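You operate a simulated robot arm through the tools that you are given. There is no shell and no other tool. Be economical: measure what you need, move in short steps, check, and stop when the job is done.

The job below is to be done with a simulated two-armed robot. You get a single attempt, and the scene is never put back.

## Task
Take the blue cover cloth from the conveyor end of the plywood bench and lay it out flat on the trough end of the plywood bench.

The check looks at the end state, three seconds after you hand in, the way a careful person would. Anything else that was tipped, shoved, dropped, spilled or broken makes it a failure. A push-on lid holds only when it is set on centred and level and pressed home; a screw cap is set on level and turned clockwise until tight. Flat cloth is picked up by pressing the open fingertips on it (5 to 10 N) and closing them slowly along it; thin cloth reads only 2 to 8 mm in the jaws.

## Robot
Two 7-joint arms with two-finger grippers on one trunk, on a base that drives. Base frame: it is fixed to the floor where the robot stands at the start and does not move with it; the origin is under the middle of the robot, x ahead of it, y to its left, z up; the surface under the hand at the start is at about z = 90. Units: cm, degrees, N and s.
The left shoulder is at the start at [4.6, 17.5, 120.3], the right one opposite. With the tool pointing down near the work surface each hand reaches from about 24 to 84 cm from the robot's upright axis, wherever it stands, measured 20 degrees to its own side. Places, roughly: trough end of the plywood bench [60, 230, 90]. Payload 2.94 kg a hand.
Tool frame (each hand has its own): the origin (TCP) lies between the finger pads and is the grasp point; the fingertips stand 3 cm ahead of it; z points along the fingers, y is the line along which they close. The gripper opens to 13.8 cm. The gripper's body begins 10.9 cm behind the TCP.
Orientation is that of the tool frame in the base frame, as [roll, pitch, yaw] about the fixed x, y, z axes, in that order (R = Rz(yaw) Ry(pitch) Rx(roll)). With the fingers straight down and closing along the base's y, the tool's x points along the base's -x, its y along +y and its z along -z.

## Interface
- The arms move only by the tool move_arm. It takes "left_series", "right_series" or both (then of equal length, played together; a hand with none holds still); each is a list of rows, each a list of 7 numbers: the shift along the tool's x, y, z in cm, then the turn, a rotation vector about the tool's x, y, z in degrees, then the finger opening in cm, from 0 to 13.8. In form: [[x, y, z, wx, wy, wz, claw], ...]. A call has 1 to 8 rows; each row shifts and turns the commanded pose from where the row before left it, along the tool's axes as they then stand. A row lasts 0.2 s, in which the tool goes at most 5 cm and 8.6 degrees; a call with a longer step from one row to the next is refused whole, and so is a gripper value outside its range. Where a pose cannot be reached the arm comes as near as it can. A force on the tool above 40 N (or 10 N above the force at the start of the call, whichever is more), or a blocked arm, ends the call early, and 0.2 s more pass. The fingers move at their own pace and stop on an object; they squeeze with about 35 N. The grip force told is the motor's: it shows also when the fingers shut on nothing. Time passes only in rows, and 0.2 s behind the last, so rows that do not move let the fingers close. The reply holds the time, the measured pose of the TCP, the force on the tool along the base axes, the opening and the grip force, in the units named above and with some noise, with the torque about the TCP (base axes, N m) and any sound that the robot's microphone picked up.
- Cameras (640 x 400 px; columns grow to the right, rows downward): "scene" is now at [10.9, 1.72, 168.18]; the picture's right is [0.26, -0.97, 0.00], its down [-0.76, -0.21, -0.61] and it looks along [0.59, 0.16, -0.79] (base axes); focal length 263 px, centre (320, 200). "left" rides on the left gripper at [7.1, -1.9, -14.6] in its tool frame; the picture's right is [0.26, 0.97, 0.00], its down [-0.85, 0.23, -0.48] and it looks along [-0.46, 0.12, 0.88] (tool axes); focal length 280 px, centre (320, 200). "right" rides on the right gripper at [7.1, 1.9, -14.6] in its tool frame; the picture's right is [-0.26, 0.96, 0.00], its down [-0.85, -0.23, -0.48] and it looks along [-0.46, -0.13, 0.88] (tool axes); focal length 280 px, centre (320, 200). There is no depth. A picture from a camera that has moved, and an enlarged one, comes with that camera's place and axes in the base frame and with its lens. The place of the scene camera against the robot may be out by one fixed shift of up to 1.2 cm in any direction.
- capture(camera): a new picture of that camera. It takes no simulated time.
- raise_lower(by): slides the trunk up (or, below 0, down) by that many cm; the arms and the scene camera ride with it, the base frame stays. It gives what a move gives, with no picture.
- drive_base(legs): drives the robot by 1 to 6 legs, each [ahead, turn to the left] in cm and degrees, along the robot's own axes; the way and the turn of a leg run together, so that a leg with both is an arc; at most 150 cm and 180 degrees a leg. The arms and the cameras ride along, it lands a little off, and it stops where it bumps. It gives what a move gives.
- pan_tilt(pan, tilt): turns the head with the scene camera to pan (to the left, within 120 degrees either way) and tilt (down, from -29 to 69), counted from straight ahead of the robot. It gives what a move gives.
- close_up(camera, box): a new picture of the part [left, top, right, bottom] of that camera's present view, enlarged. It takes no simulated time.
- hand_in(): hands the job in; it is judged then, once.

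Work in short steps. Places have to be worked out from the pictures, the camera data and where the tool is seen: move nearer, look again, correct. Check each grasp and each placing, and mend what went wrong. You have 120 turns and 100 pictures in all, those below and enlarged ones among them. Open the grippers and draw the arms clear of the work before you hand the job in, unless the task says otherwise; then end with one line.

The tools are called after ">>>" as a command line: name --argument value ..., lists and objects as JSON in quotes. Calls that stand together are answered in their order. move_arm: Moves the arms, as the interface text tells. Its arguments: {"type":"object","properties":{"left_series":{"type":"array","items":{"type":"array","items":{"type":"number"}}},"right_series":{"type":"array","items":{"type":"array","items":{"type":"number"}}}},"required":[]} The other tools are called the same way: raise_lower (by) slides the trunk up or down; drive_base (legs) drives the base; pan_tilt (pan, tilt) turns the head that bears the scene camera; capture (camera) takes a picture; close_up (camera, box) takes an enlarged picture of a part of a camera's view; hand_in () hands the job in.

At the start:

```text
time_s: 0.0
left_tool_pos: [54.61, 41.05, 110.38]
left_tcp_rot: [-179.8, 0.0, 180.0]
left_wrist_force: [0.1, -0.6, -0.3]
left_wrist_torque: [-0.01, -0.02, -0.01]
left_opening: 13.79
left_grasp_force: 0.0
right_tool_pos: [50.99, -2.14, 114.09]
right_tcp_rot: [179.8, 0.0, 180.0]
right_wrist_force: [0.5, 0.9, 0.3]
right_wrist_torque: [0.0, 0.0, -0.02]
right_opening: 13.81
right_grasp_force: 0.1
trunk travel left (down, up): [-37.5, 35.9]
robot x, y, heading: [-0.05, 0.23, 0.0]
head pan, tilt: [15.2, 52.1]
```

scene: 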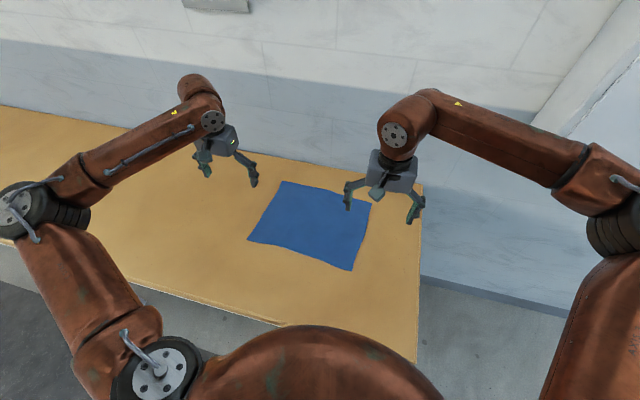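
right: 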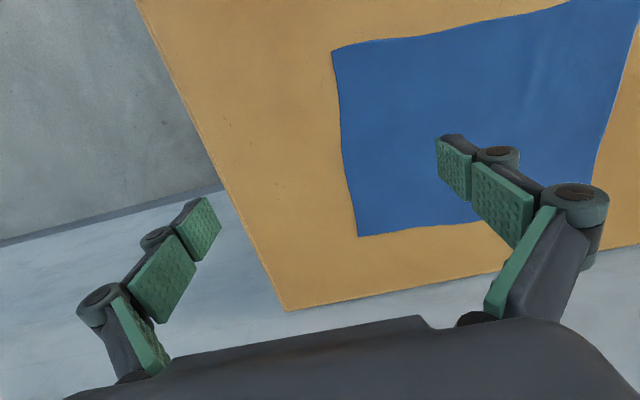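
left: 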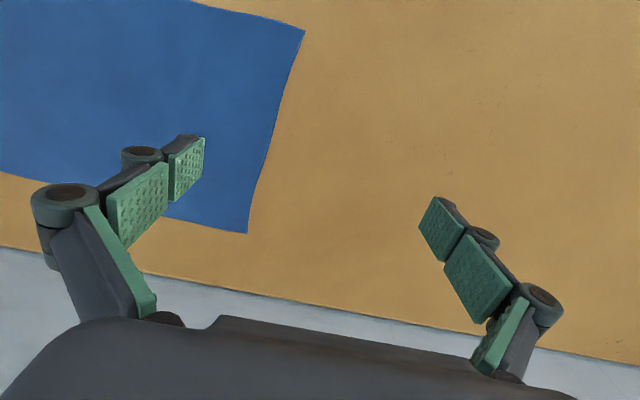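

The cloth lies at roughly x 46–74, y 0–36 (z 90). Before touching it I look along the bench to the left, towards the trough end.

>>> pan_tilt --pan 70 --tilt 25

>>> capture --camera "scene"

```text
time_s: 1.2
left_tool_pos: [54.7, 40.86, 110.48]
left_tcp_rot: [-179.9, 0.0, 180.0]
left_wrist_force: [-0.4, 0.0, 0.9]
left_wrist_torque: [0.0, 0.0, -0.02]
left_opening: 13.82
left_grasp_force: 0.1
right_tool_pos: [51.0, -2.15, 113.98]
right_tcp_rot: [180.0, 0.0, 180.0]
right_wrist_force: [0.0, -0.5, -0.2]
right_wrist_torque: [-0.04, -0.01, -0.01]
right_opening: 13.81
right_grasp_force: 0.0
trunk travel left (down, up): [-37.5, 35.9]
robot x, y, heading: [-0.13, -0.01, -0.0]
head pan, tilt: [70.0, 25.0]
```

```text
96 pictures are left
camera scene: at [6.82, 8.41, 172.2], right [0.94, -0.34, 0.0], down [-0.15, -0.4, -0.91], along [0.31, 0.85, -0.42], focal length 263 px, centre (320, 200)
```

scene: 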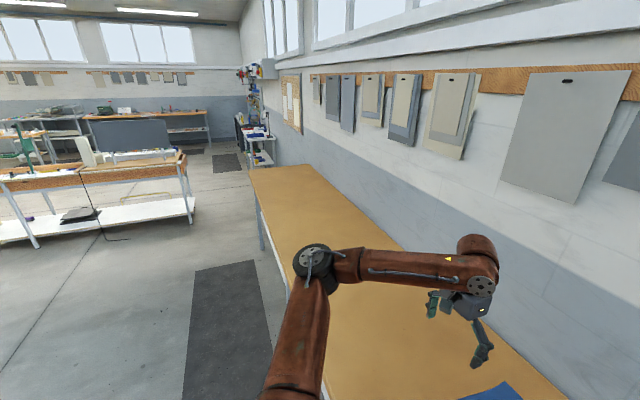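

The bench is clear all the way to its far end (y≈268). From the wrist cameras the near corners are about (45, 0.8) right and (46.3, 36.9) left; I set the hands above them at z 98 with 4 cm openings, and look back with the head.

>>> move_arm --left_series '[[1.2, -1.22, 2.07, 0, 0, 0, 4], [1.2, -1.22, 2.07, 0, 0, 0, 4], [1.2, -1.22, 2.07, 0, 0, 0, 4], [1.2, -1.22, 2.07, 0, 0, 0, 4], [1.2, -1.22, 2.07, 0, 0, 0, 4], [1.2, -1.22, 2.07, 0, 0, 0, 4], [0, 0, 0, 0, 0, 0, 4]]' --right_series '[[0.8, 1.03, 2.67, 0, 0, 0, 4], [0.8, 1.03, 2.67, 0, 0, 0, 4], [0.8, 1.03, 2.67, 0, 0, 0, 4], [0.8, 1.03, 2.67, 0, 0, 0, 4], [0.8, 1.03, 2.67, 0, 0, 0, 4], [0.8, 1.03, 2.67, 0, 0, 0, 4], [0, 0, 0, 0, 0, 0, 4]]'

>>> pan_tilt --pan 15 --tilt 52

>>> capture --camera "left"

>>> capture --camera "right"

>>> capture --camera "scene"

```text
time_s: 2.8
left_tool_pos: [47.45, 33.52, 97.98]
left_tcp_rot: [-179.9, 0.1, -180.0]
left_wrist_force: [0.1, -0.4, 0.7]
left_wrist_torque: [0.04, 0.0, -0.02]
left_opening: 3.98
left_grasp_force: 0.1
right_tool_pos: [46.22, 4.09, 98.0]
right_tcp_rot: [179.9, 0.0, 180.0]
right_wrist_force: [0.2, 0.5, 0.0]
right_wrist_torque: [0.0, -0.01, 0.02]
right_opening: 4.02
right_grasp_force: 0.1
trunk travel left (down, up): [-37.5, 35.9]
robot x, y, heading: [0.04, 0.33, 0.1]
head pan, tilt: [70.0, 25.0]
```

```text
time_s: 4.1
left_tool_pos: [47.36, 33.51, 97.96]
left_tcp_rot: [-179.9, 0.0, -180.0]
left_wrist_force: [0.1, -0.3, 0.0]
left_wrist_torque: [-0.05, 0.04, 0.02]
left_opening: 4.0
left_grasp_force: 0.0
right_tool_pos: [46.22, 4.14, 98.05]
right_tcp_rot: [179.9, 0.1, 180.0]
right_wrist_force: [-0.5, 0.0, -0.3]
right_wrist_torque: [0.0, 0.01, -0.01]
right_opening: 3.99
right_grasp_force: 0.1
trunk travel left (down, up): [-37.5, 35.9]
robot x, y, heading: [-0.01, 0.17, 0.3]
head pan, tilt: [15.0, 52.0]
```

```text
95 pictures are left
camera left: at [40.23, 31.5, 112.61], right [-0.26, 0.96, 0.0], down [0.85, 0.23, 0.48], along [0.46, 0.12, -0.88], focal length 280 px, centre (320, 200)
```

left: 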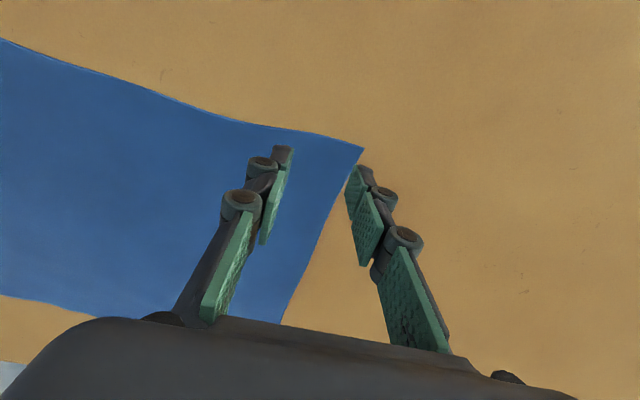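

```text
94 pictures are left
camera right: at [39.2, 6.1, 112.63], right [0.26, 0.96, 0.0], down [0.85, -0.23, 0.48], along [0.46, -0.12, -0.88], focal length 280 px, centre (320, 200)
```

right: 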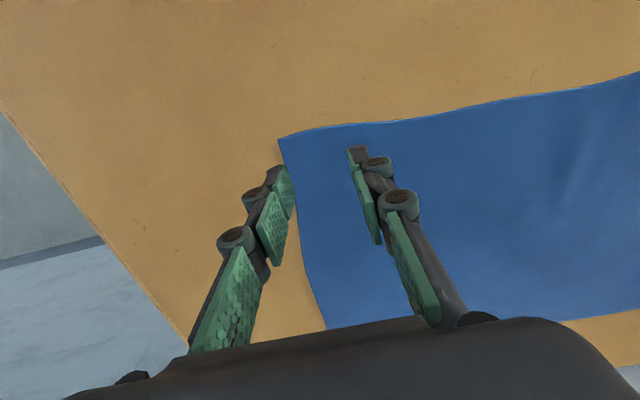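

```text
93 pictures are left
camera scene: at [10.91, 1.72, 168.19], right [0.26, -0.97, 0.0], down [-0.76, -0.2, -0.62], along [0.59, 0.16, -0.79], focal length 263 px, centre (320, 200)
```

scene: 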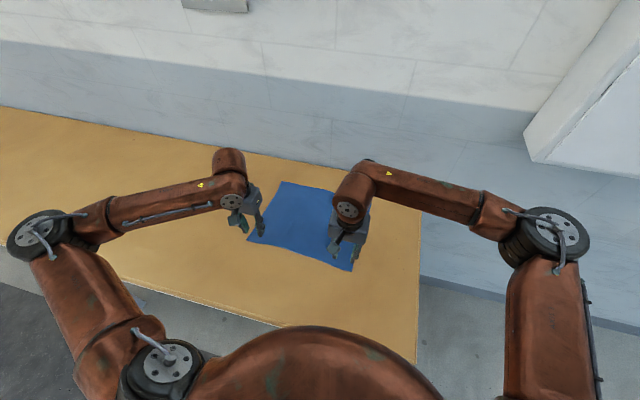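

Corners recomputed at (46.2, 36.7) and (44.6, 1.3); outer fingers sit almost on the side edges, so I shift each hand about 1 cm inward and go down to just above the cloth.

>>> move_arm --left_series '[[0, -1, 1, 0, 0, 0, 4], [0, 0, 1.2, 0, 0, 0, 4], [0, 0, 1.2, 0, 0, 0, 4], [0, 0, 1.0, 0, 0, 0, 4], [0, 0, 0.3, 0, 0, 0, 4], [0, 0, 0, 0, 0, 0, 4]]' --right_series '[[0, 0.8, 1, 0, 0, 0, 4], [0, 0, 1.2, 0, 0, 0, 4], [0, 0, 1.2, 0, 0, 0, 4], [0, 0, 1.0, 0, 0, 0, 4], [0, 0, 0.3, 0, 0, 0, 4], [0, 0, 0, 0, 0, 0, 4]]'

```text
time_s: 5.5
left_tool_pos: [47.39, 32.57, 93.32]
left_tcp_rot: [-179.9, -0.1, -180.0]
left_wrist_force: [0.5, -0.8, 0.2]
left_wrist_torque: [-0.02, -0.01, 0.0]
left_opening: 3.99
left_grasp_force: 0.1
right_tool_pos: [46.24, 4.89, 93.35]
right_tcp_rot: [180.0, 0.0, 180.0]
right_wrist_force: [0.2, 0.7, -0.9]
right_wrist_torque: [0.0, -0.01, -0.03]
right_opening: 3.99
right_grasp_force: 0.0
trunk travel left (down, up): [-37.5, 35.9]
robot x, y, heading: [-0.06, 0.03, 0.0]
head pan, tilt: [15.0, 52.0]
```

No contact yet at z 93.3; I lower in small steps to find the surface.

>>> move_arm --left_series '[[0, 0, 0.1, 0, 0, 0, 4], [0, 0, 0.1, 0, 0, 0, 4], [0, 0, 0.1, 0, 0, 0, 4], [0, 0, 0, 0, 0, 0, 4]]' --right_series '[[0, 0, 0.1, 0, 0, 0, 4], [0, 0, 0.1, 0, 0, 0, 4], [0, 0, 0.1, 0, 0, 0, 4], [0, 0, 0, 0, 0, 0, 4]]'

```text
time_s: 6.5
left_tool_pos: [47.32, 32.57, 93.17]
left_tcp_rot: [-179.9, 0.2, 180.0]
left_wrist_force: [0.1, -0.3, 4.9]
left_wrist_torque: [0.06, 0.04, 0.0]
left_opening: 3.98
left_grasp_force: 0.0
right_tool_pos: [46.15, 4.76, 93.15]
right_tcp_rot: [179.9, 0.0, 179.9]
right_wrist_force: [1.7, 0.0, 2.7]
right_wrist_torque: [-0.02, 0.03, 0.02]
right_opening: 3.98
right_grasp_force: 0.0
trunk travel left (down, up): [-37.5, 35.9]
robot x, y, heading: [0.19, 0.14, -0.1]
head pan, tilt: [15.0, 52.0]
```

Both hands touch (4.9 and 2.7 N); I press slightly more to reach the 5–10 N range.

>>> move_arm --left_series '[[0, 0, 0.08, 0, 0, 0, 4], [0, 0, 0, 0, 0, 0, 4]]' --right_series '[[0, 0, 0.14, 0, 0, 0, 4], [0, 0, 0, 0, 0, 0, 4]]'

```text
time_s: 7.1
left_tool_pos: [47.31, 32.51, 92.96]
left_tcp_rot: [-179.9, 0.1, 179.9]
left_wrist_force: [2.1, 0.5, 10.4]
left_wrist_torque: [0.07, 0.0, -0.02]
left_opening: 3.98
left_grasp_force: 0.1
right_tool_pos: [46.21, 4.82, 93.14]
right_tcp_rot: [179.9, 0.0, -179.9]
right_wrist_force: [1.4, 0.7, 14.1]
right_wrist_torque: [-0.08, 0.02, 0.01]
right_opening: 4.02
right_grasp_force: 0.3
trunk travel left (down, up): [-37.5, 35.9]
robot x, y, heading: [-0.25, -0.08, -0.2]
head pan, tilt: [15.0, 52.0]
```

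A little too hard (10 and 14 N); I ease off to about 8 N and then close slowly in small steps.

>>> move_arm --left_series '[[0, 0, -0.03, 0, 0, 0, 4], [0, 0, 0, 0, 0, 0, 3.6], [0, 0, 0, 0, 0, 0, 3.2], [0, 0, 0, 0, 0, 0, 2.8], [0, 0, 0, 0, 0, 0, 2.4]]' --right_series '[[0, 0, -0.07, 0, 0, 0, 4], [0, 0, 0, 0, 0, 0, 3.6], [0, 0, 0, 0, 0, 0, 3.2], [0, 0, 0, 0, 0, 0, 2.8], [0, 0, 0, 0, 0, 0, 2.4]]'

>>> capture --camera "left"

>>> capture --camera "right"

```text
time_s: 8.3
left_tool_pos: [47.36, 32.6, 93.09]
left_tcp_rot: [-179.9, 0.0, 180.0]
left_wrist_force: [-0.2, -0.4, 6.1]
left_wrist_torque: [-0.02, 0.03, 0.0]
left_opening: 2.35
left_grasp_force: 0.0
right_tool_pos: [46.07, 4.8, 93.02]
right_tcp_rot: [179.9, 0.0, -180.0]
right_wrist_force: [0.0, 1.2, 14.4]
right_wrist_torque: [-0.08, 0.03, -0.01]
right_opening: 2.39
right_grasp_force: 0.1
trunk travel left (down, up): [-37.5, 35.9]
robot x, y, heading: [0.07, -0.31, 0.1]
head pan, tilt: [15.0, 52.0]
```

```text
92 pictures are left
camera left: at [40.13, 30.49, 107.71], right [-0.26, 0.97, 0.0], down [0.85, 0.23, 0.48], along [0.46, 0.12, -0.88], focal length 280 px, centre (320, 200)
```

left: 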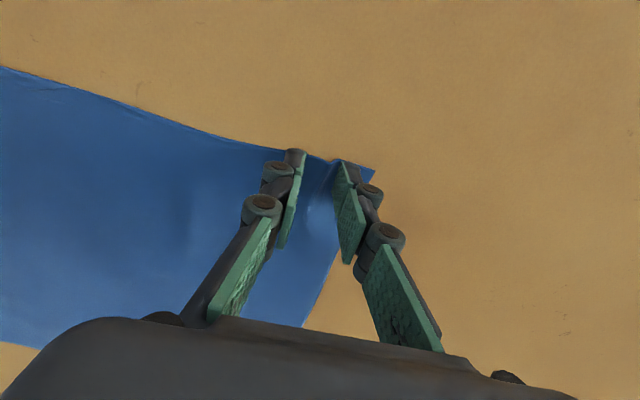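

```text
91 pictures are left
camera right: at [39.02, 6.76, 107.63], right [0.26, 0.96, 0.0], down [0.85, -0.23, 0.48], along [0.46, -0.12, -0.88], focal length 280 px, centre (320, 200)
```

right: 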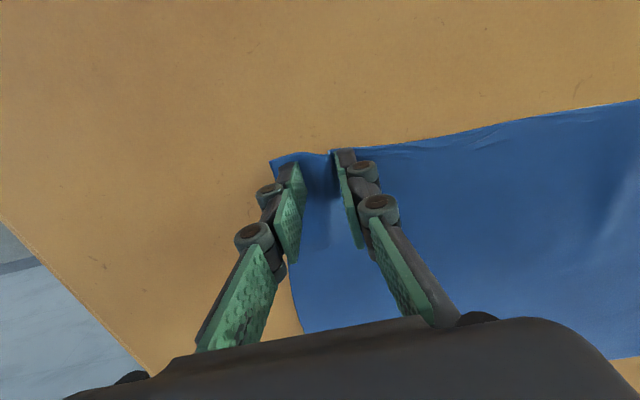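

The cloth is rising in a ridge between the fingers on both sides; I ease the right hand and keep closing slowly.

>>> move_arm --left_series '[[0, 0, 0, 0, 0, 0, 2.0], [0, 0, 0, 0, 0, 0, 1.6], [0, 0, 0, 0, 0, 0, 1.2], [0, 0, 0, 0, 0, 0, 0.8], [0, 0, 0, 0, 0, 0, 0.4], [0, 0, 0, 0, 0, 0, 0], [0, 0, 0, 0, 0, 0, 0]]' --right_series '[[0, 0, -0.05, 0, 0, 0, 2.0], [0, 0, 0, 0, 0, 0, 1.6], [0, 0, 0, 0, 0, 0, 1.2], [0, 0, 0, 0, 0, 0, 0.8], [0, 0, 0, 0, 0, 0, 0.4], [0, 0, 0, 0, 0, 0, 0], [0, 0, 0, 0, 0, 0, 0]]'

>>> capture --camera "left"

>>> capture --camera "right"

```text
time_s: 9.9
left_tool_pos: [47.52, 32.44, 93.12]
left_tcp_rot: [-180.0, 0.0, 179.9]
left_wrist_force: [-0.5, 1.7, 0.0]
left_wrist_torque: [-0.04, -0.01, 0.0]
left_opening: 0.0
left_grasp_force: 28.3
right_tool_pos: [46.2, 4.79, 93.07]
right_tcp_rot: [179.9, -0.1, -180.0]
right_wrist_force: [0.2, 0.7, -2.3]
right_wrist_torque: [-0.07, -0.03, -0.03]
right_opening: 0.65
right_grasp_force: 42.8
trunk travel left (down, up): [-37.5, 35.9]
robot x, y, heading: [-0.16, -0.12, 0.1]
head pan, tilt: [15.0, 52.0]
```

```text
90 pictures are left
camera left: at [40.23, 30.53, 107.68], right [-0.26, 0.96, 0.0], down [0.85, 0.23, 0.48], along [0.46, 0.12, -0.88], focal length 280 px, centre (320, 200)
```

left: 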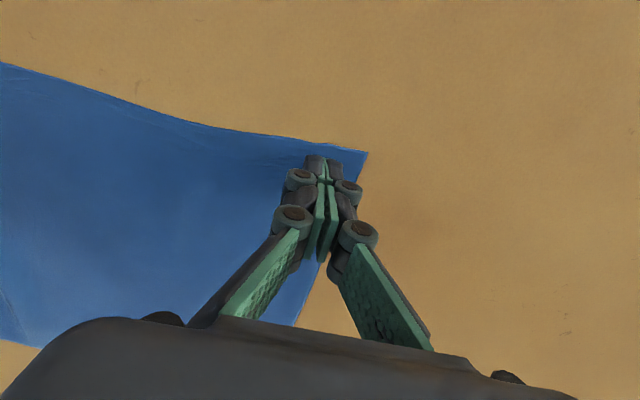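

```text
89 pictures are left
camera right: at [39.11, 6.81, 107.63], right [0.26, 0.96, 0.0], down [0.85, -0.23, 0.48], along [0.46, -0.12, -0.88], focal length 280 px, centre (320, 200)
```

right: 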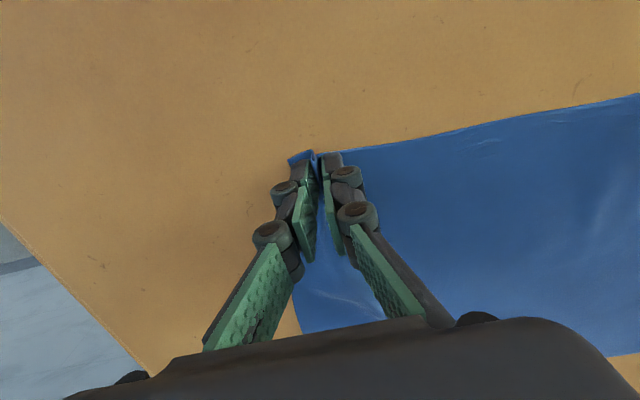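

The right hand holds (0.65 cm); the left slipped off to 0. I lift the left slightly, reopen it, and press again.

>>> move_arm --left_series '[[0, 0, -0.6, 0, 0, 0, 0.5], [-0.2, 0, -0.4, 0, 0, 0, 2], [0, 0, 0, 0, 0, 0, 4], [0, 0, 0, 0, 0, 0, 4], [0, 0, 0.4, 0, 0, 0, 4], [0, 0, 0.4, 0, 0, 0, 4], [0, 0, 0.2, 0, 0, 0, 4], [0, 0, 0.02, 0, 0, 0, 4]]'

```text
time_s: 11.7
left_tool_pos: [47.6, 32.6, 92.99]
left_tcp_rot: [-179.9, 0.1, -180.0]
left_wrist_force: [-1.6, -0.3, 5.2]
left_wrist_torque: [0.01, 0.05, 0.03]
left_opening: 3.96
left_grasp_force: 0.0
right_tool_pos: [46.08, 4.89, 92.97]
right_tcp_rot: [180.0, 0.0, 180.0]
right_wrist_force: [-1.4, -0.9, -1.4]
right_wrist_torque: [-0.01, 0.03, 0.0]
right_opening: 0.75
right_grasp_force: 37.8
trunk travel left (down, up): [-37.5, 35.9]
robot x, y, heading: [0.18, -0.09, -0.2]
head pan, tilt: [15.0, 52.0]
```

Left is at 5 N; I press a touch more and close slowly with a slight downward creep.

>>> move_arm --left_series '[[0, 0, 0.06, 0, 0, 0, 4], [0, 0, 0, 0, 0, 0, 3.6], [0, 0, 0, 0, 0, 0, 3.2], [0, 0, 0, 0, 0, 0, 2.8], [0, 0, 0, 0, 0, 0, 2.4], [0, 0, 0, 0, 0, 0, 2.0], [0, 0, 0, 0, 0, 0, 1.7]]'

>>> capture --camera "left"

```text
time_s: 13.3
left_tool_pos: [47.53, 32.59, 93.0]
left_tcp_rot: [-179.8, 0.0, -180.0]
left_wrist_force: [-0.5, -2.2, 7.7]
left_wrist_torque: [-0.06, 0.08, 0.04]
left_opening: 1.7
left_grasp_force: 0.2
right_tool_pos: [46.09, 4.89, 93.02]
right_tcp_rot: [179.9, -0.1, 179.9]
right_wrist_force: [-0.1, 4.5, -2.0]
right_wrist_torque: [0.49, -0.02, 0.02]
right_opening: 0.23
right_grasp_force: 28.6
trunk travel left (down, up): [-37.5, 35.9]
robot x, y, heading: [0.29, 0.23, -0.1]
head pan, tilt: [15.0, 52.0]
```

```text
88 pictures are left
camera left: at [40.4, 30.53, 107.65], right [-0.26, 0.97, 0.0], down [0.85, 0.23, 0.48], along [0.46, 0.12, -0.88], focal length 280 px, centre (320, 200)
```

left: 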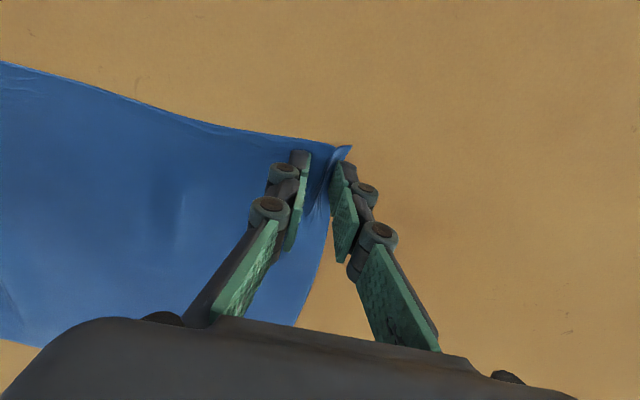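

The left ridge is forming, but the left inner finger is tugging the cloth against the right hand (4.5 N). I finish closing while shifting the left hand toward the right so the inner finger stays still.

>>> move_arm --left_series '[[0, -0.4, 0, 0, 0, 0, 1.7], [0, -0.2, 0.02, 0, 0, 0, 1.3], [0, -0.2, 0.02, 0, 0, 0, 0.9], [0, -0.2, 0.02, 0, 0, 0, 0.5], [0, -0.1, 0, 0, 0, 0, 0.2], [0, 0, 0, 0, 0, 0, 0], [0, 0, 0, 0, 0, 0, 0]]'

>>> capture --camera "left"

>>> capture --camera "right"

```text
time_s: 14.9
left_tool_pos: [47.61, 31.42, 93.02]
left_tcp_rot: [180.0, -0.1, 180.0]
left_wrist_force: [-0.3, 0.2, 5.8]
left_wrist_torque: [-0.05, 0.07, -0.01]
left_opening: 0.19
left_grasp_force: 35.0
right_tool_pos: [46.05, 4.89, 92.98]
right_tcp_rot: [179.9, 0.0, -180.0]
right_wrist_force: [0.4, 5.9, 3.7]
right_wrist_torque: [-0.38, 0.03, 0.02]
right_opening: 0.28
right_grasp_force: 37.5
trunk travel left (down, up): [-37.5, 35.9]
robot x, y, heading: [-0.03, -0.05, 0.2]
head pan, tilt: [15.0, 52.0]
```

```text
87 pictures are left
camera left: at [40.46, 29.37, 107.6], right [-0.26, 0.96, 0.0], down [0.85, 0.23, 0.48], along [0.46, 0.12, -0.88], focal length 280 px, centre (320, 200)
```

left: 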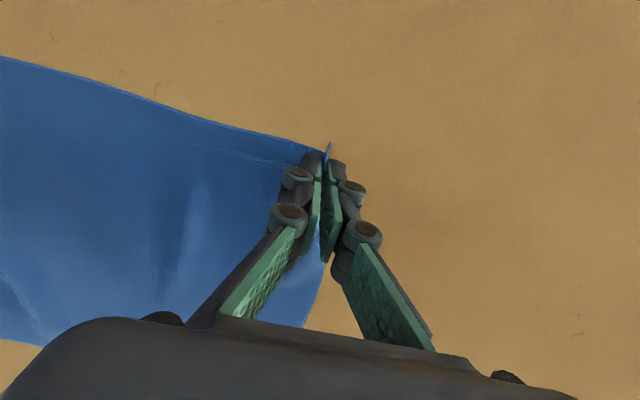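

```text
86 pictures are left
camera right: at [39.1, 6.75, 107.59], right [0.26, 0.96, 0.0], down [0.85, -0.23, 0.48], along [0.46, -0.12, -0.88], focal length 280 px, centre (320, 200)
```

right: 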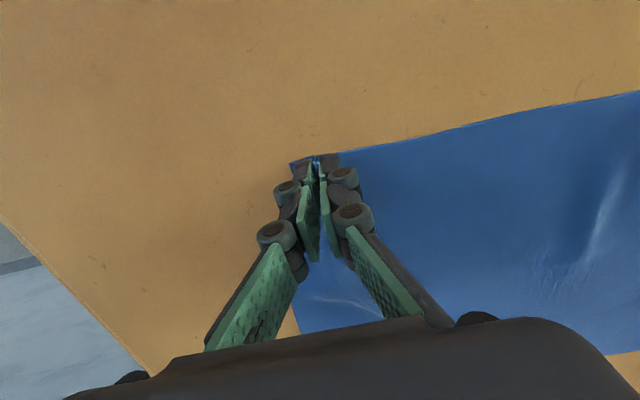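

Both hands now read 2–3 mm with cloth between the pads. I lift both 4 cm slowly, easing the tension a little, and check the grip.

>>> move_arm --left_series '[[0, -0.3, 0, 0, 0, 0, 0], [0, 0, -0.5, 0, 0, 0, 0], [0, 0, -0.7, 0, 0, 0, 0], [0, 0, -0.9, 0, 0, 0, 0], [0, 0, -0.9, 0, 0, 0, 0], [0, 0, -1, 0, 0, 0, 0], [0, 0, 0, 0, 0, 0, 0]]' --right_series '[[0, 0, 0, 0, 0, 0, 0], [0, 0, -0.5, 0, 0, 0, 0], [0, 0, -0.7, 0, 0, 0, 0], [0, 0, -0.9, 0, 0, 0, 0], [0, 0, -0.9, 0, 0, 0, 0], [0, 0, -1, 0, 0, 0, 0], [0, 0, 0, 0, 0, 0, 0]]'

>>> capture --camera "left"

>>> capture --camera "right"

>>> capture --camera "scene"

```text
time_s: 16.5
left_tool_pos: [47.66, 31.16, 96.96]
left_tcp_rot: [-179.9, 0.0, 180.0]
left_wrist_force: [0.0, -1.9, 1.0]
left_wrist_torque: [-0.15, -0.01, -0.02]
left_opening: 0.38
left_grasp_force: 30.0
right_tool_pos: [46.24, 4.8, 97.11]
right_tcp_rot: [180.0, 0.0, -180.0]
right_wrist_force: [2.6, 3.2, 0.8]
right_wrist_torque: [-0.04, 0.07, -0.01]
right_opening: 0.02
right_grasp_force: 24.8
trunk travel left (down, up): [-37.5, 35.9]
robot x, y, heading: [-0.17, -0.2, -0.1]
head pan, tilt: [15.0, 52.0]
```

```text
85 pictures are left
camera left: at [40.57, 29.16, 111.63], right [-0.26, 0.96, 0.0], down [0.85, 0.23, 0.48], along [0.46, 0.12, -0.88], focal length 280 px, centre (320, 200)
```

left: 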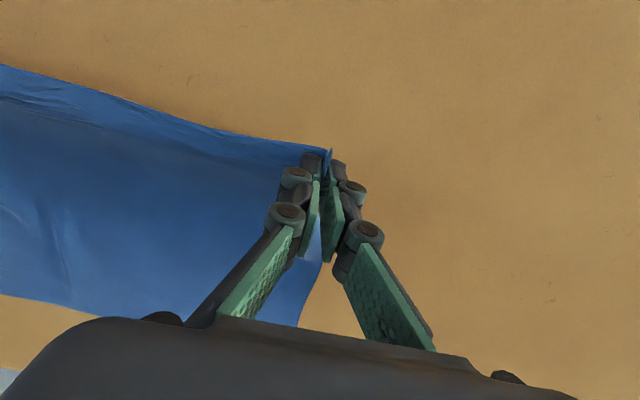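

```text
84 pictures are left
camera right: at [39.2, 6.76, 111.59], right [0.26, 0.96, 0.0], down [0.85, -0.23, 0.48], along [0.46, -0.12, -0.88], focal length 280 px, centre (320, 200)
```

right: 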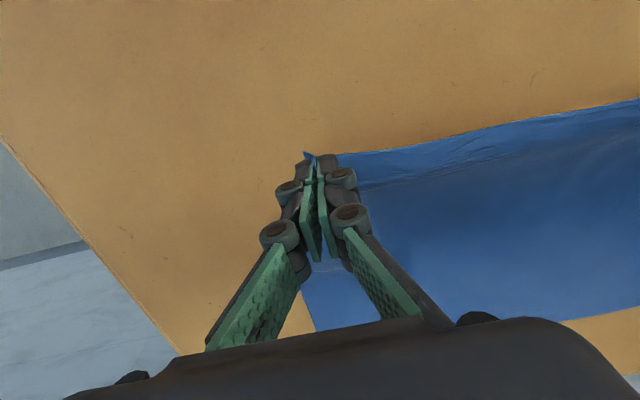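

```text
83 pictures are left
camera scene: at [10.9, 1.68, 168.19], right [0.26, -0.97, 0.0], down [-0.76, -0.2, -0.62], along [0.59, 0.16, -0.79], focal length 263 px, centre (320, 200)
```

scene: 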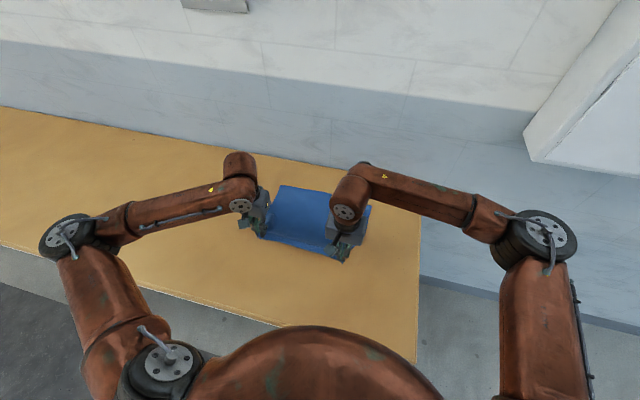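

The left is firm (3.8 mm) but the right reads ~0 with tension, so its hold is marginal. I lower both again, giving slack from the left, and re-pinch the right.

>>> move_arm --left_series '[[0, -0.3, 1, 0, 0, 0, 0], [0, -0.3, 1, 0, 0, 0, 0], [0, -0.3, 0.9, 0, 0, 0, 0], [0, -0.3, 0.6, 0, 0, 0, 0], [0, 0, 0.3, 0, 0, 0, 0], [0, 0, 0, 0, 0, 0, 0]]' --right_series '[[0, 0, 1, 0, 0, 0, 0], [0, 0, 1, 0, 0, 0, 0], [0, 0, 0.9, 0, 0, 0, 0], [0, 0, 0.6, 0, 0, 0, 0], [0, 0, 0.3, 0, 0, 0, 0], [0, 0, 0, 0, 0, 0, 0]]'

>>> move_arm --right_series '[[0, 0, 0, 0, 0, 0, 1], [0, 0, -0.5, 0, 0, 0, 2.5], [0, 0, -0.5, 0, 0, 0, 4], [0, 0, 0, 0, 0, 0, 4], [0, 0, 0, 0, 0, 0, 4], [0, 0, 0, 0, 0, 0, 4]]'

>>> capture --camera "right"

```text
time_s: 17.9
left_tool_pos: [47.51, 30.06, 93.06]
left_tcp_rot: [-179.9, -0.1, -180.0]
left_wrist_force: [0.6, -0.5, -2.3]
left_wrist_torque: [0.0, 0.06, -0.01]
left_opening: 0.62
left_grasp_force: 41.8
right_tool_pos: [46.26, 4.82, 93.22]
right_tcp_rot: [179.9, -0.1, -180.0]
right_wrist_force: [-0.8, 1.1, 0.9]
right_wrist_torque: [0.03, -0.01, 0.0]
right_opening: 0.34
right_grasp_force: 29.8
trunk travel left (down, up): [-37.5, 35.9]
robot x, y, heading: [-0.31, -0.42, -0.2]
head pan, tilt: [15.0, 52.0]
```

```text
time_s: 19.3
left_tool_pos: [47.65, 29.99, 93.15]
left_tcp_rot: [-179.9, 0.0, -180.0]
left_wrist_force: [0.9, 2.0, 5.5]
left_wrist_torque: [-0.19, -0.09, 0.02]
left_opening: 0.22
left_grasp_force: 36.1
right_tool_pos: [46.15, 4.83, 94.25]
right_tcp_rot: [179.8, 0.0, 180.0]
right_wrist_force: [1.2, -0.2, -0.1]
right_wrist_torque: [0.03, 0.02, 0.0]
right_opening: 4.02
right_grasp_force: 0.0
trunk travel left (down, up): [-37.5, 35.9]
robot x, y, heading: [-0.38, -0.33, -0.3]
head pan, tilt: [15.0, 52.0]
```

```text
82 pictures are left
camera right: at [39.16, 6.8, 108.8], right [0.26, 0.96, 0.0], down [0.85, -0.23, 0.48], along [0.46, -0.12, -0.88], focal length 280 px, centre (320, 200)
```

right: 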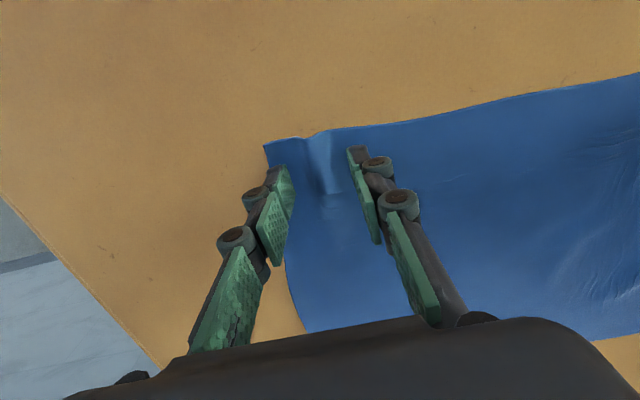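

The old pinch ridge sits neatly between the open right fingers. I press again with the hand 0.3 cm deeper onto the cloth.

>>> move_arm --right_series '[[-0.3, 0, 0.4, 0, 0, 0, 4], [0, 0, 0.4, 0, 0, 0, 4], [0, 0, 0.2, 0, 0, 0, 4], [0, 0, 0.08, 0, 0, 0, 4], [0, 0, 0, 0, 0, 0, 4]]'

```text
time_s: 20.5
left_tool_pos: [47.66, 30.04, 93.01]
left_tcp_rot: [-179.9, 0.0, -180.0]
left_wrist_force: [1.5, 0.5, -0.9]
left_wrist_torque: [-0.07, 0.15, 0.0]
left_opening: 0.66
left_grasp_force: 37.5
right_tool_pos: [46.48, 4.9, 93.07]
right_tcp_rot: [179.9, 0.0, 180.0]
right_wrist_force: [0.1, -0.5, 1.9]
right_wrist_torque: [-0.01, -0.04, -0.03]
right_opening: 4.02
right_grasp_force: 0.1
trunk travel left (down, up): [-37.5, 35.9]
robot x, y, heading: [0.14, 0.42, 0.2]
head pan, tilt: [15.0, 52.0]
```

Only ~2 N; I add 0.1 cm and close slowly.

>>> move_arm --right_series '[[0, 0, 0.09, 0, 0, 0, 4], [0, 0, 0, 0, 0, 0, 3.5], [0, 0, 0, 0, 0, 0, 3.0], [0, 0, 0, 0, 0, 0, 2.5], [0, 0, 0, 0, 0, 0, 2.0]]'

>>> move_arm --right_series '[[0, 0, 0, 0, 0, 0, 1.6], [0, 0, 0, 0, 0, 0, 1.2], [0, 0, 0, 0, 0, 0, 0.8], [0, 0, 0, 0, 0, 0, 0.4], [0, 0, 0, 0, 0, 0, 0], [0, 0, 0, 0, 0, 0, 0], [0, 0, 0, 0, 0, 0, 0]]'

>>> capture --camera "right"

```text
time_s: 21.7
left_tool_pos: [47.55, 29.96, 93.22]
left_tcp_rot: [-179.9, 0.1, 180.0]
left_wrist_force: [0.4, 1.0, -0.6]
left_wrist_torque: [-0.07, 0.05, 0.0]
left_opening: 0.53
left_grasp_force: 31.1
right_tool_pos: [46.49, 4.9, 92.97]
right_tcp_rot: [179.9, 0.0, 180.0]
right_wrist_force: [0.4, 1.1, 2.1]
right_wrist_torque: [-0.01, -0.03, -0.02]
right_opening: 1.97
right_grasp_force: 0.0
trunk travel left (down, up): [-37.5, 35.9]
robot x, y, heading: [0.09, 0.04, -0.1]
head pan, tilt: [15.0, 52.0]
```

```text
time_s: 23.3
left_tool_pos: [47.62, 29.98, 93.11]
left_tcp_rot: [180.0, 0.0, 180.0]
left_wrist_force: [-1.9, 9.6, -2.4]
left_wrist_torque: [0.26, -0.13, 0.07]
left_opening: 0.0
left_grasp_force: 23.7
right_tool_pos: [46.49, 4.9, 93.07]
right_tcp_rot: [179.9, 0.1, 180.0]
right_wrist_force: [-0.1, -0.2, 0.1]
right_wrist_torque: [0.0, 0.0, 0.03]
right_opening: 0.0
right_grasp_force: 28.0
trunk travel left (down, up): [-37.5, 35.9]
robot x, y, heading: [-0.24, -0.15, -0.1]
head pan, tilt: [15.0, 52.0]
```

```text
81 pictures are left
camera right: at [39.46, 6.73, 107.65], right [0.26, 0.96, 0.0], down [0.85, -0.23, 0.48], along [0.46, -0.12, -0.88], focal length 280 px, centre (320, 200)
```

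right: 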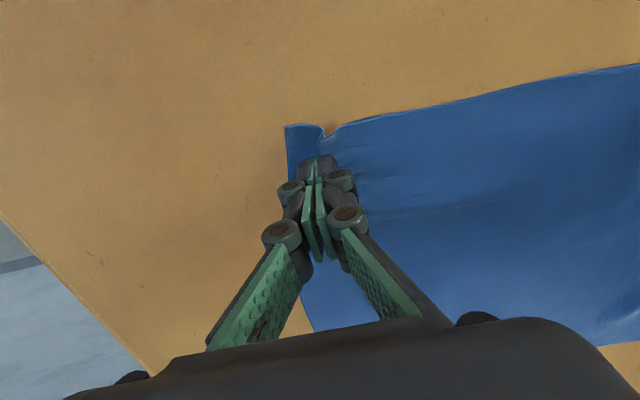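

The right slipped with too little pressure (about 2 N). I reopen it and press about 1.5 mm deeper.

>>> move_arm --right_series '[[0, 0, -0.5, 0, 0, 0, 1], [0.4, 0, -0.5, 0, 0, 0, 4], [0, 0, 0, 0, 0, 0, 4], [0, 0, 0, 0, 0, 0, 4], [0, 0, 0.5, 0, 0, 0, 4], [0, 0, 0.5, 0, 0, 0, 4], [0, 0, 0.1, 0, 0, 0, 4], [0, 0, 0, 0, 0, 0, 4]]'

>>> capture --camera "left"

>>> capture --camera "right"

```text
time_s: 25.1
left_tool_pos: [47.54, 29.9, 93.17]
left_tcp_rot: [-179.9, 0.0, 179.9]
left_wrist_force: [-0.2, 0.8, 5.6]
left_wrist_torque: [0.15, -0.46, 0.01]
left_opening: 0.0
left_grasp_force: 26.9
right_tool_pos: [45.97, 4.82, 93.14]
right_tcp_rot: [179.9, 0.1, 180.0]
right_wrist_force: [1.3, -1.2, 13.2]
right_wrist_torque: [-0.05, -0.09, 0.03]
right_opening: 4.05
right_grasp_force: 0.3
trunk travel left (down, up): [-37.5, 35.9]
robot x, y, heading: [0.46, 0.11, -0.1]
head pan, tilt: [15.0, 52.0]
```

```text
80 pictures are left
camera left: at [40.39, 27.91, 107.81], right [-0.26, 0.97, 0.0], down [0.85, 0.23, 0.48], along [0.46, 0.12, -0.88], focal length 280 px, centre (320, 200)
```

left: 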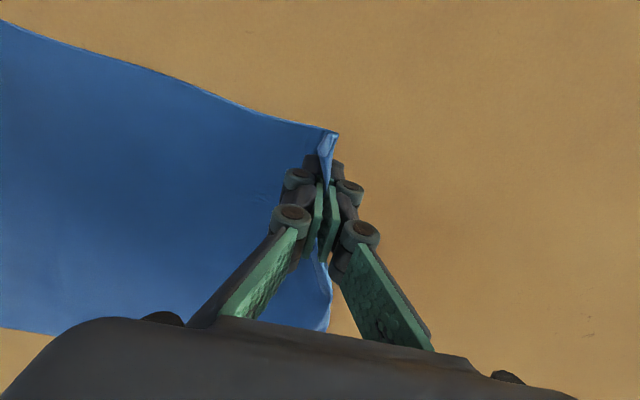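

```text
79 pictures are left
camera right: at [39.0, 6.77, 107.65], right [0.26, 0.96, 0.0], down [0.85, -0.23, 0.48], along [0.46, -0.12, -0.88], focal length 280 px, centre (320, 200)
```

right: 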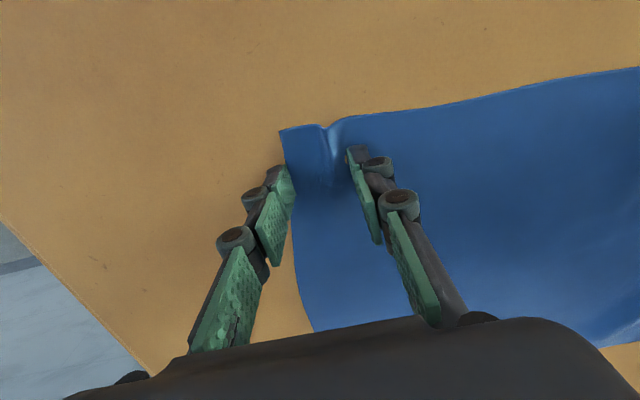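

Left still holds its ridge; right now presses at ~13 N with the ridge between its fingers. I ease slightly and close slowly.

>>> move_arm --right_series '[[0, 0, -0.03, 0, 0, 0, 4], [0, 0, 0, 0, 0, 0, 3.6], [0, 0, 0, 0, 0, 0, 3.2], [0, 0, 0, 0, 0, 0, 2.8], [0, 0, 0, 0, 0, 0, 2.4], [0, 0, 0, 0, 0, 0, 2.0], [0, 0, 0, 0, 0, 0, 1.6], [0, 0, 0, 0, 0, 0, 1.2]]'

>>> move_arm --right_series '[[0, 0, 0, 0, 0, 0, 0.8], [0, 0, 0, 0, 0, 0, 0.4], [0, 0, 0, 0, 0, 0, 0], [0, 0, 0, 0, 0, 0, 0], [0, 0, 0, 0, 0, 0, 0]]'

>>> capture --camera "right"

```text
time_s: 26.9
left_tool_pos: [47.54, 30.19, 93.11]
left_tcp_rot: [-179.9, -0.1, -180.0]
left_wrist_force: [1.7, -0.8, -4.1]
left_wrist_torque: [-0.19, -0.12, -0.01]
left_opening: 0.0
left_grasp_force: 29.1
right_tool_pos: [45.9, 4.88, 92.91]
right_tcp_rot: [180.0, 0.0, -179.9]
right_wrist_force: [0.5, 3.6, 2.2]
right_wrist_torque: [0.08, -0.01, -0.02]
right_opening: 1.26
right_grasp_force: 0.7
trunk travel left (down, up): [-37.5, 35.9]
robot x, y, heading: [-0.03, 0.09, 0.0]
head pan, tilt: [15.0, 52.0]
```

```text
time_s: 28.1
left_tool_pos: [47.59, 30.12, 92.97]
left_tcp_rot: [-179.9, 0.0, 180.0]
left_wrist_force: [1.2, 0.4, 1.2]
left_wrist_torque: [-0.03, 0.09, -0.02]
left_opening: 0.41
left_grasp_force: 29.6
right_tool_pos: [46.15, 4.94, 93.09]
right_tcp_rot: [179.9, 0.0, -180.0]
right_wrist_force: [0.4, -1.4, 0.6]
right_wrist_torque: [-0.02, -0.02, -0.03]
right_opening: 0.0
right_grasp_force: 29.2
trunk travel left (down, up): [-37.5, 35.9]
robot x, y, heading: [-0.23, -0.09, 0.2]
head pan, tilt: [15.0, 52.0]
```

```text
78 pictures are left
camera right: at [38.98, 6.78, 107.58], right [0.26, 0.96, 0.0], down [0.85, -0.23, 0.48], along [0.46, -0.12, -0.88], focal length 280 px, centre (320, 200)
```

right: 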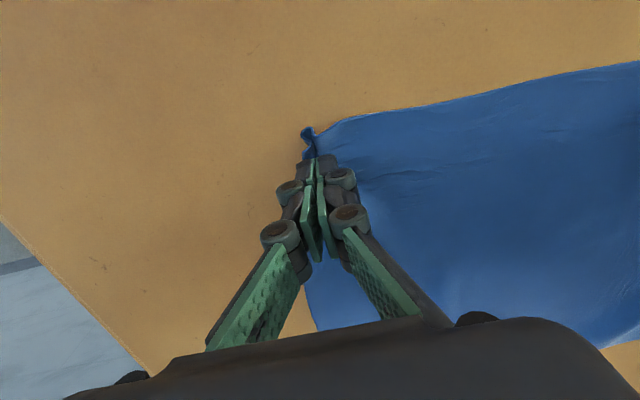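

The ridge now looks pinched on the right, as on the left. I test-lift both by 5 cm.

>>> move_arm --left_series '[[0, 0, -0.5, 0, 0, 0, 0], [0, 0, -0.8, 0, 0, 0, 0], [0, 0, -0.9, 0, 0, 0, 0], [0, 0, -0.9, 0, 0, 0, 0], [0, 0, -1, 0, 0, 0, 0], [0, 0, -1, 0, 0, 0, 0], [0, 0, 0, 0, 0, 0, 0]]' --right_series '[[0, 0, -0.5, 0, 0, 0, 0], [0, 0, -0.8, 0, 0, 0, 0], [0, 0, -0.9, 0, 0, 0, 0], [0, 0, -0.9, 0, 0, 0, 0], [0, 0, -1, 0, 0, 0, 0], [0, 0, -1, 0, 0, 0, 0], [0, 0, 0, 0, 0, 0, 0]]'

>>> capture --camera "left"

>>> capture --camera "right"

>>> close_up --camera "scene" --box '[200, 140, 420, 290]'

```text
time_s: 29.7
left_tool_pos: [47.62, 29.95, 98.19]
left_tcp_rot: [-179.8, 0.0, 180.0]
left_wrist_force: [0.3, 0.5, -0.8]
left_wrist_torque: [-0.05, 0.02, -0.01]
left_opening: 0.34
left_grasp_force: 30.6
right_tool_pos: [46.0, 4.84, 98.07]
right_tcp_rot: [179.9, 0.0, -180.0]
right_wrist_force: [0.7, -0.2, -0.6]
right_wrist_torque: [0.02, 0.01, 0.03]
right_opening: 0.03
right_grasp_force: 29.6
trunk travel left (down, up): [-37.5, 35.9]
robot x, y, heading: [-0.17, -0.21, 0.1]
head pan, tilt: [15.0, 52.0]
```

```text
77 pictures are left
camera left: at [40.41, 27.86, 112.81], right [-0.26, 0.96, 0.0], down [0.85, 0.23, 0.47], along [0.46, 0.12, -0.88], focal length 280 px, centre (320, 200)
```

left: 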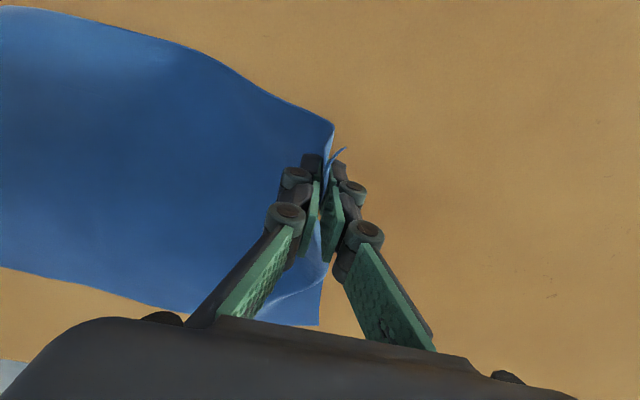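

```text
76 pictures are left
camera right: at [38.98, 6.85, 112.69], right [0.26, 0.96, 0.0], down [0.85, -0.23, 0.48], along [0.46, -0.12, -0.88], focal length 280 px, centre (320, 200)
```

right: 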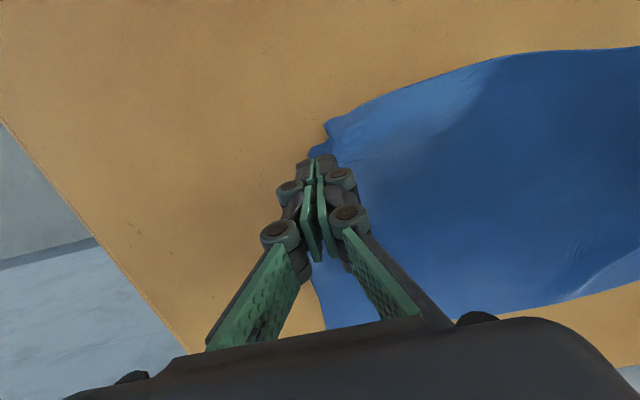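

```text
2.67 times, centred on (310, 215) of scene
camera zoom: at [10.93, 1.72, 168.18], right [0.26, -0.97, 0.0], down [-0.76, -0.2, -0.62], along [0.59, 0.16, -0.79], focal length 701 px, centre (347, 160)
```

zoom: 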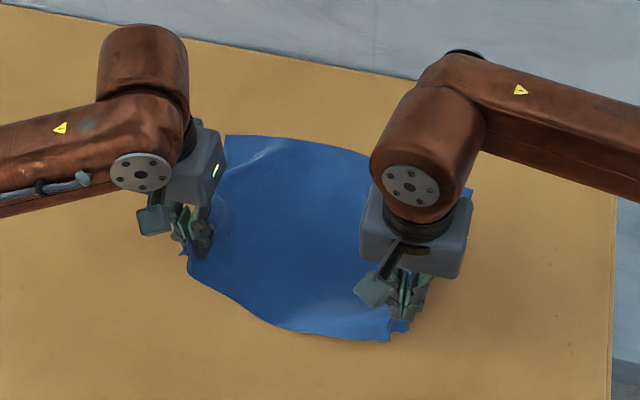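

Both corners seem lifted. I raise another 10 cm and check from all sides.

>>> move_arm --left_series '[[0, 0, -1.5, 0, 0, 0, 0], [0, 0, -1.5, 0, 0, 0, 0], [0, 0, -1.5, 0, 0, 0, 0], [0, 0, -1.5, 0, 0, 0, 0], [0, 0, -1.5, 0, 0, 0, 0], [0, 0, -1.5, 0, 0, 0, 0], [0, 0, -1, 0, 0, 0, 0], [0, 0, 0, 0, 0, 0, 0]]' --right_series '[[0, 0, -1.5, 0, 0, 0, 0], [0, 0, -1.5, 0, 0, 0, 0], [0, 0, -1.5, 0, 0, 0, 0], [0, 0, -1.5, 0, 0, 0, 0], [0, 0, -1.5, 0, 0, 0, 0], [0, 0, -1.5, 0, 0, 0, 0], [0, 0, -1, 0, 0, 0, 0], [0, 0, 0, 0, 0, 0, 0]]'

>>> capture --camera "left"

>>> capture --camera "right"

>>> capture --camera "scene"

```text
time_s: 31.5
left_tool_pos: [47.52, 29.93, 108.3]
left_tcp_rot: [-179.9, 0.0, 180.0]
left_wrist_force: [-0.1, -0.4, -1.7]
left_wrist_torque: [-0.02, -0.01, -0.01]
left_opening: 0.53
left_grasp_force: 31.0
right_tool_pos: [46.11, 4.86, 108.04]
right_tcp_rot: [179.8, 0.0, 180.0]
right_wrist_force: [0.6, 0.0, 0.1]
right_wrist_torque: [0.02, -0.01, 0.0]
right_opening: 0.0
right_grasp_force: 29.4
trunk travel left (down, up): [-37.5, 35.9]
robot x, y, heading: [0.08, 0.09, -0.2]
head pan, tilt: [15.0, 52.0]
```

```text
74 pictures are left
camera left: at [40.4, 27.88, 122.94], right [-0.26, 0.96, 0.0], down [0.85, 0.23, 0.48], along [0.46, 0.12, -0.88], focal length 280 px, centre (320, 200)
```

left: 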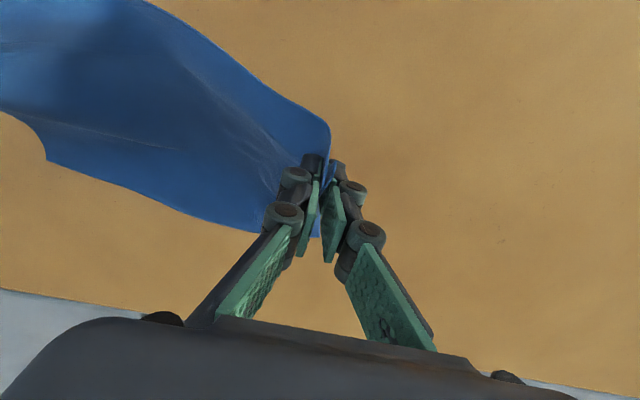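

```text
73 pictures are left
camera right: at [39.04, 6.81, 122.66], right [0.26, 0.96, 0.0], down [0.85, -0.23, 0.47], along [0.46, -0.12, -0.88], focal length 280 px, centre (320, 200)
```

right: 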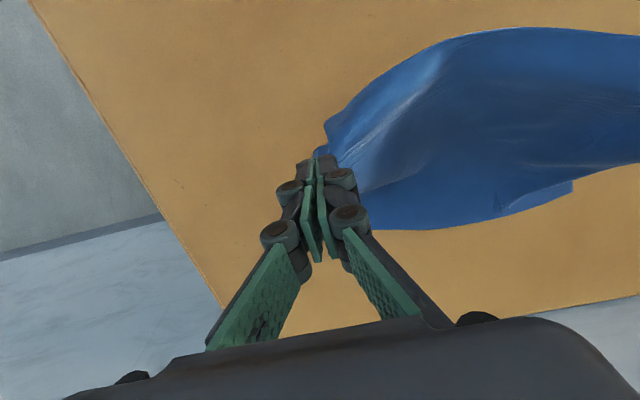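

```text
72 pictures are left
camera scene: at [10.9, 1.7, 168.19], right [0.26, -0.97, 0.0], down [-0.76, -0.2, -0.62], along [0.59, 0.16, -0.79], focal length 263 px, centre (320, 200)
```

scene: 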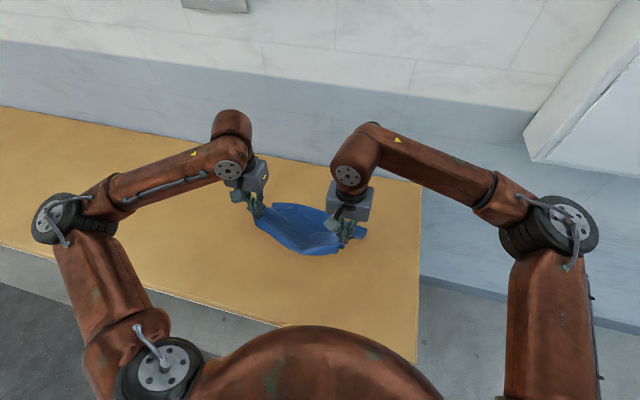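

Both corners hold. I raise the trunk 18 cm so the cloth hangs clear of the bench, then open the hands apart 3 cm to take up slack.

>>> raise_lower --by 18

>>> move_arm --left_series '[[0, 0.3, 0, 0, 0, 0, 0], [0, 0.3, 0, 0, 0, 0, 0], [0, 0.3, 0, 0, 0, 0, 0], [0, 0.3, 0, 0, 0, 0, 0], [0, 0.3, 0, 0, 0, 0, 0], [0, 0, 0, 0, 0, 0, 0], [0, 0, 0, 0, 0, 0, 0]]' --right_series '[[0, -0.3, 0, 0, 0, 0, 0], [0, -0.3, 0, 0, 0, 0, 0], [0, -0.3, 0, 0, 0, 0, 0], [0, -0.3, 0, 0, 0, 0, 0], [0, -0.3, 0, 0, 0, 0, 0], [0, 0, 0, 0, 0, 0, 0], [0, 0, 0, 0, 0, 0, 0]]'

>>> capture --camera "scene"

>>> capture --camera "right"

>>> capture --camera "left"

```text
time_s: 33.5
left_tool_pos: [47.62, 30.01, 126.11]
left_tcp_rot: [-179.9, 0.0, -179.9]
left_wrist_force: [0.0, 1.0, -1.4]
left_wrist_torque: [-0.16, 0.02, 0.01]
left_opening: 0.57
left_grasp_force: 31.3
right_tool_pos: [46.08, 4.84, 126.06]
right_tcp_rot: [180.0, 0.0, -180.0]
right_wrist_force: [-0.1, -0.4, 0.6]
right_wrist_torque: [-0.02, -0.01, -0.02]
right_opening: 0.02
right_grasp_force: 29.1
trunk travel left (down, up): [-55.5, 17.9]
robot x, y, heading: [0.01, -0.06, 0.0]
head pan, tilt: [15.0, 52.0]
```

```text
time_s: 35.1
left_tool_pos: [47.62, 31.67, 126.23]
left_tcp_rot: [-179.9, -0.1, -179.9]
left_wrist_force: [-0.2, 0.9, 0.1]
left_wrist_torque: [0.02, -0.01, -0.05]
left_opening: 0.52
left_grasp_force: 30.9
right_tool_pos: [46.08, 3.32, 126.11]
right_tcp_rot: [179.9, 0.1, 179.9]
right_wrist_force: [1.7, -0.2, 0.0]
right_wrist_torque: [-0.01, 0.0, 0.02]
right_opening: 0.02
right_grasp_force: 29.3
trunk travel left (down, up): [-55.5, 17.9]
robot x, y, heading: [-0.07, -0.1, 0.2]
head pan, tilt: [15.0, 52.0]
```

```text
71 pictures are left
camera scene: at [6.1, 1.71, 186.18], right [0.26, -0.97, 0.0], down [-0.76, -0.2, -0.62], along [0.59, 0.16, -0.79], focal length 263 px, centre (320, 200)
```

scene: 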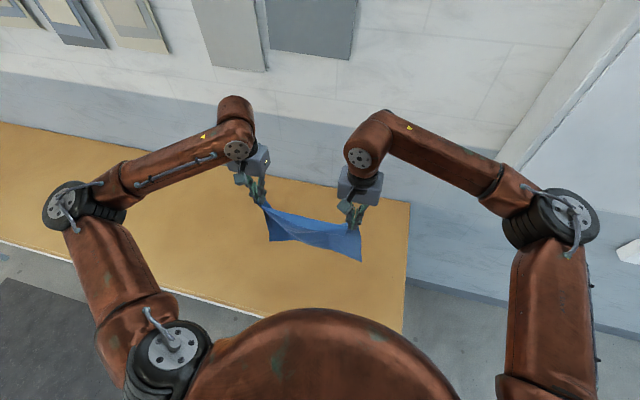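

```text
70 pictures are left
camera right: at [39.08, 5.31, 140.67], right [0.26, 0.96, 0.0], down [0.85, -0.23, 0.48], along [0.46, -0.12, -0.88], focal length 280 px, centre (320, 200)
```

right: 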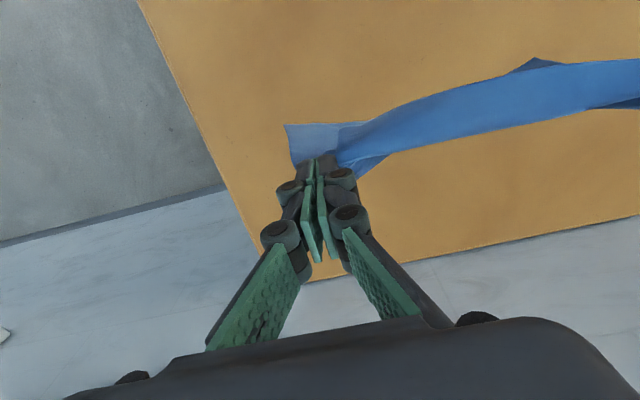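

```text
69 pictures are left
camera left: at [40.45, 29.45, 140.88], right [-0.26, 0.96, 0.0], down [0.85, 0.23, 0.48], along [0.46, 0.12, -0.88], focal length 280 px, centre (320, 200)
```

left: 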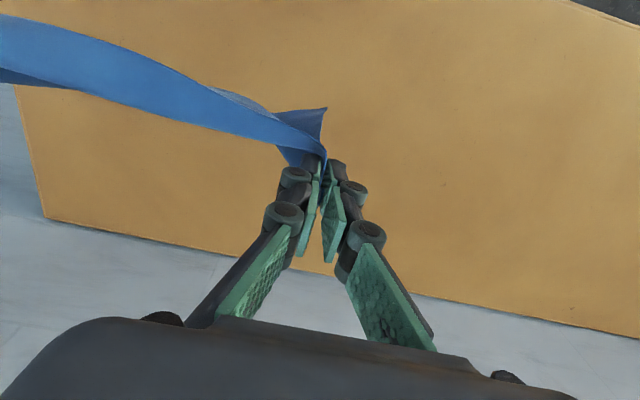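

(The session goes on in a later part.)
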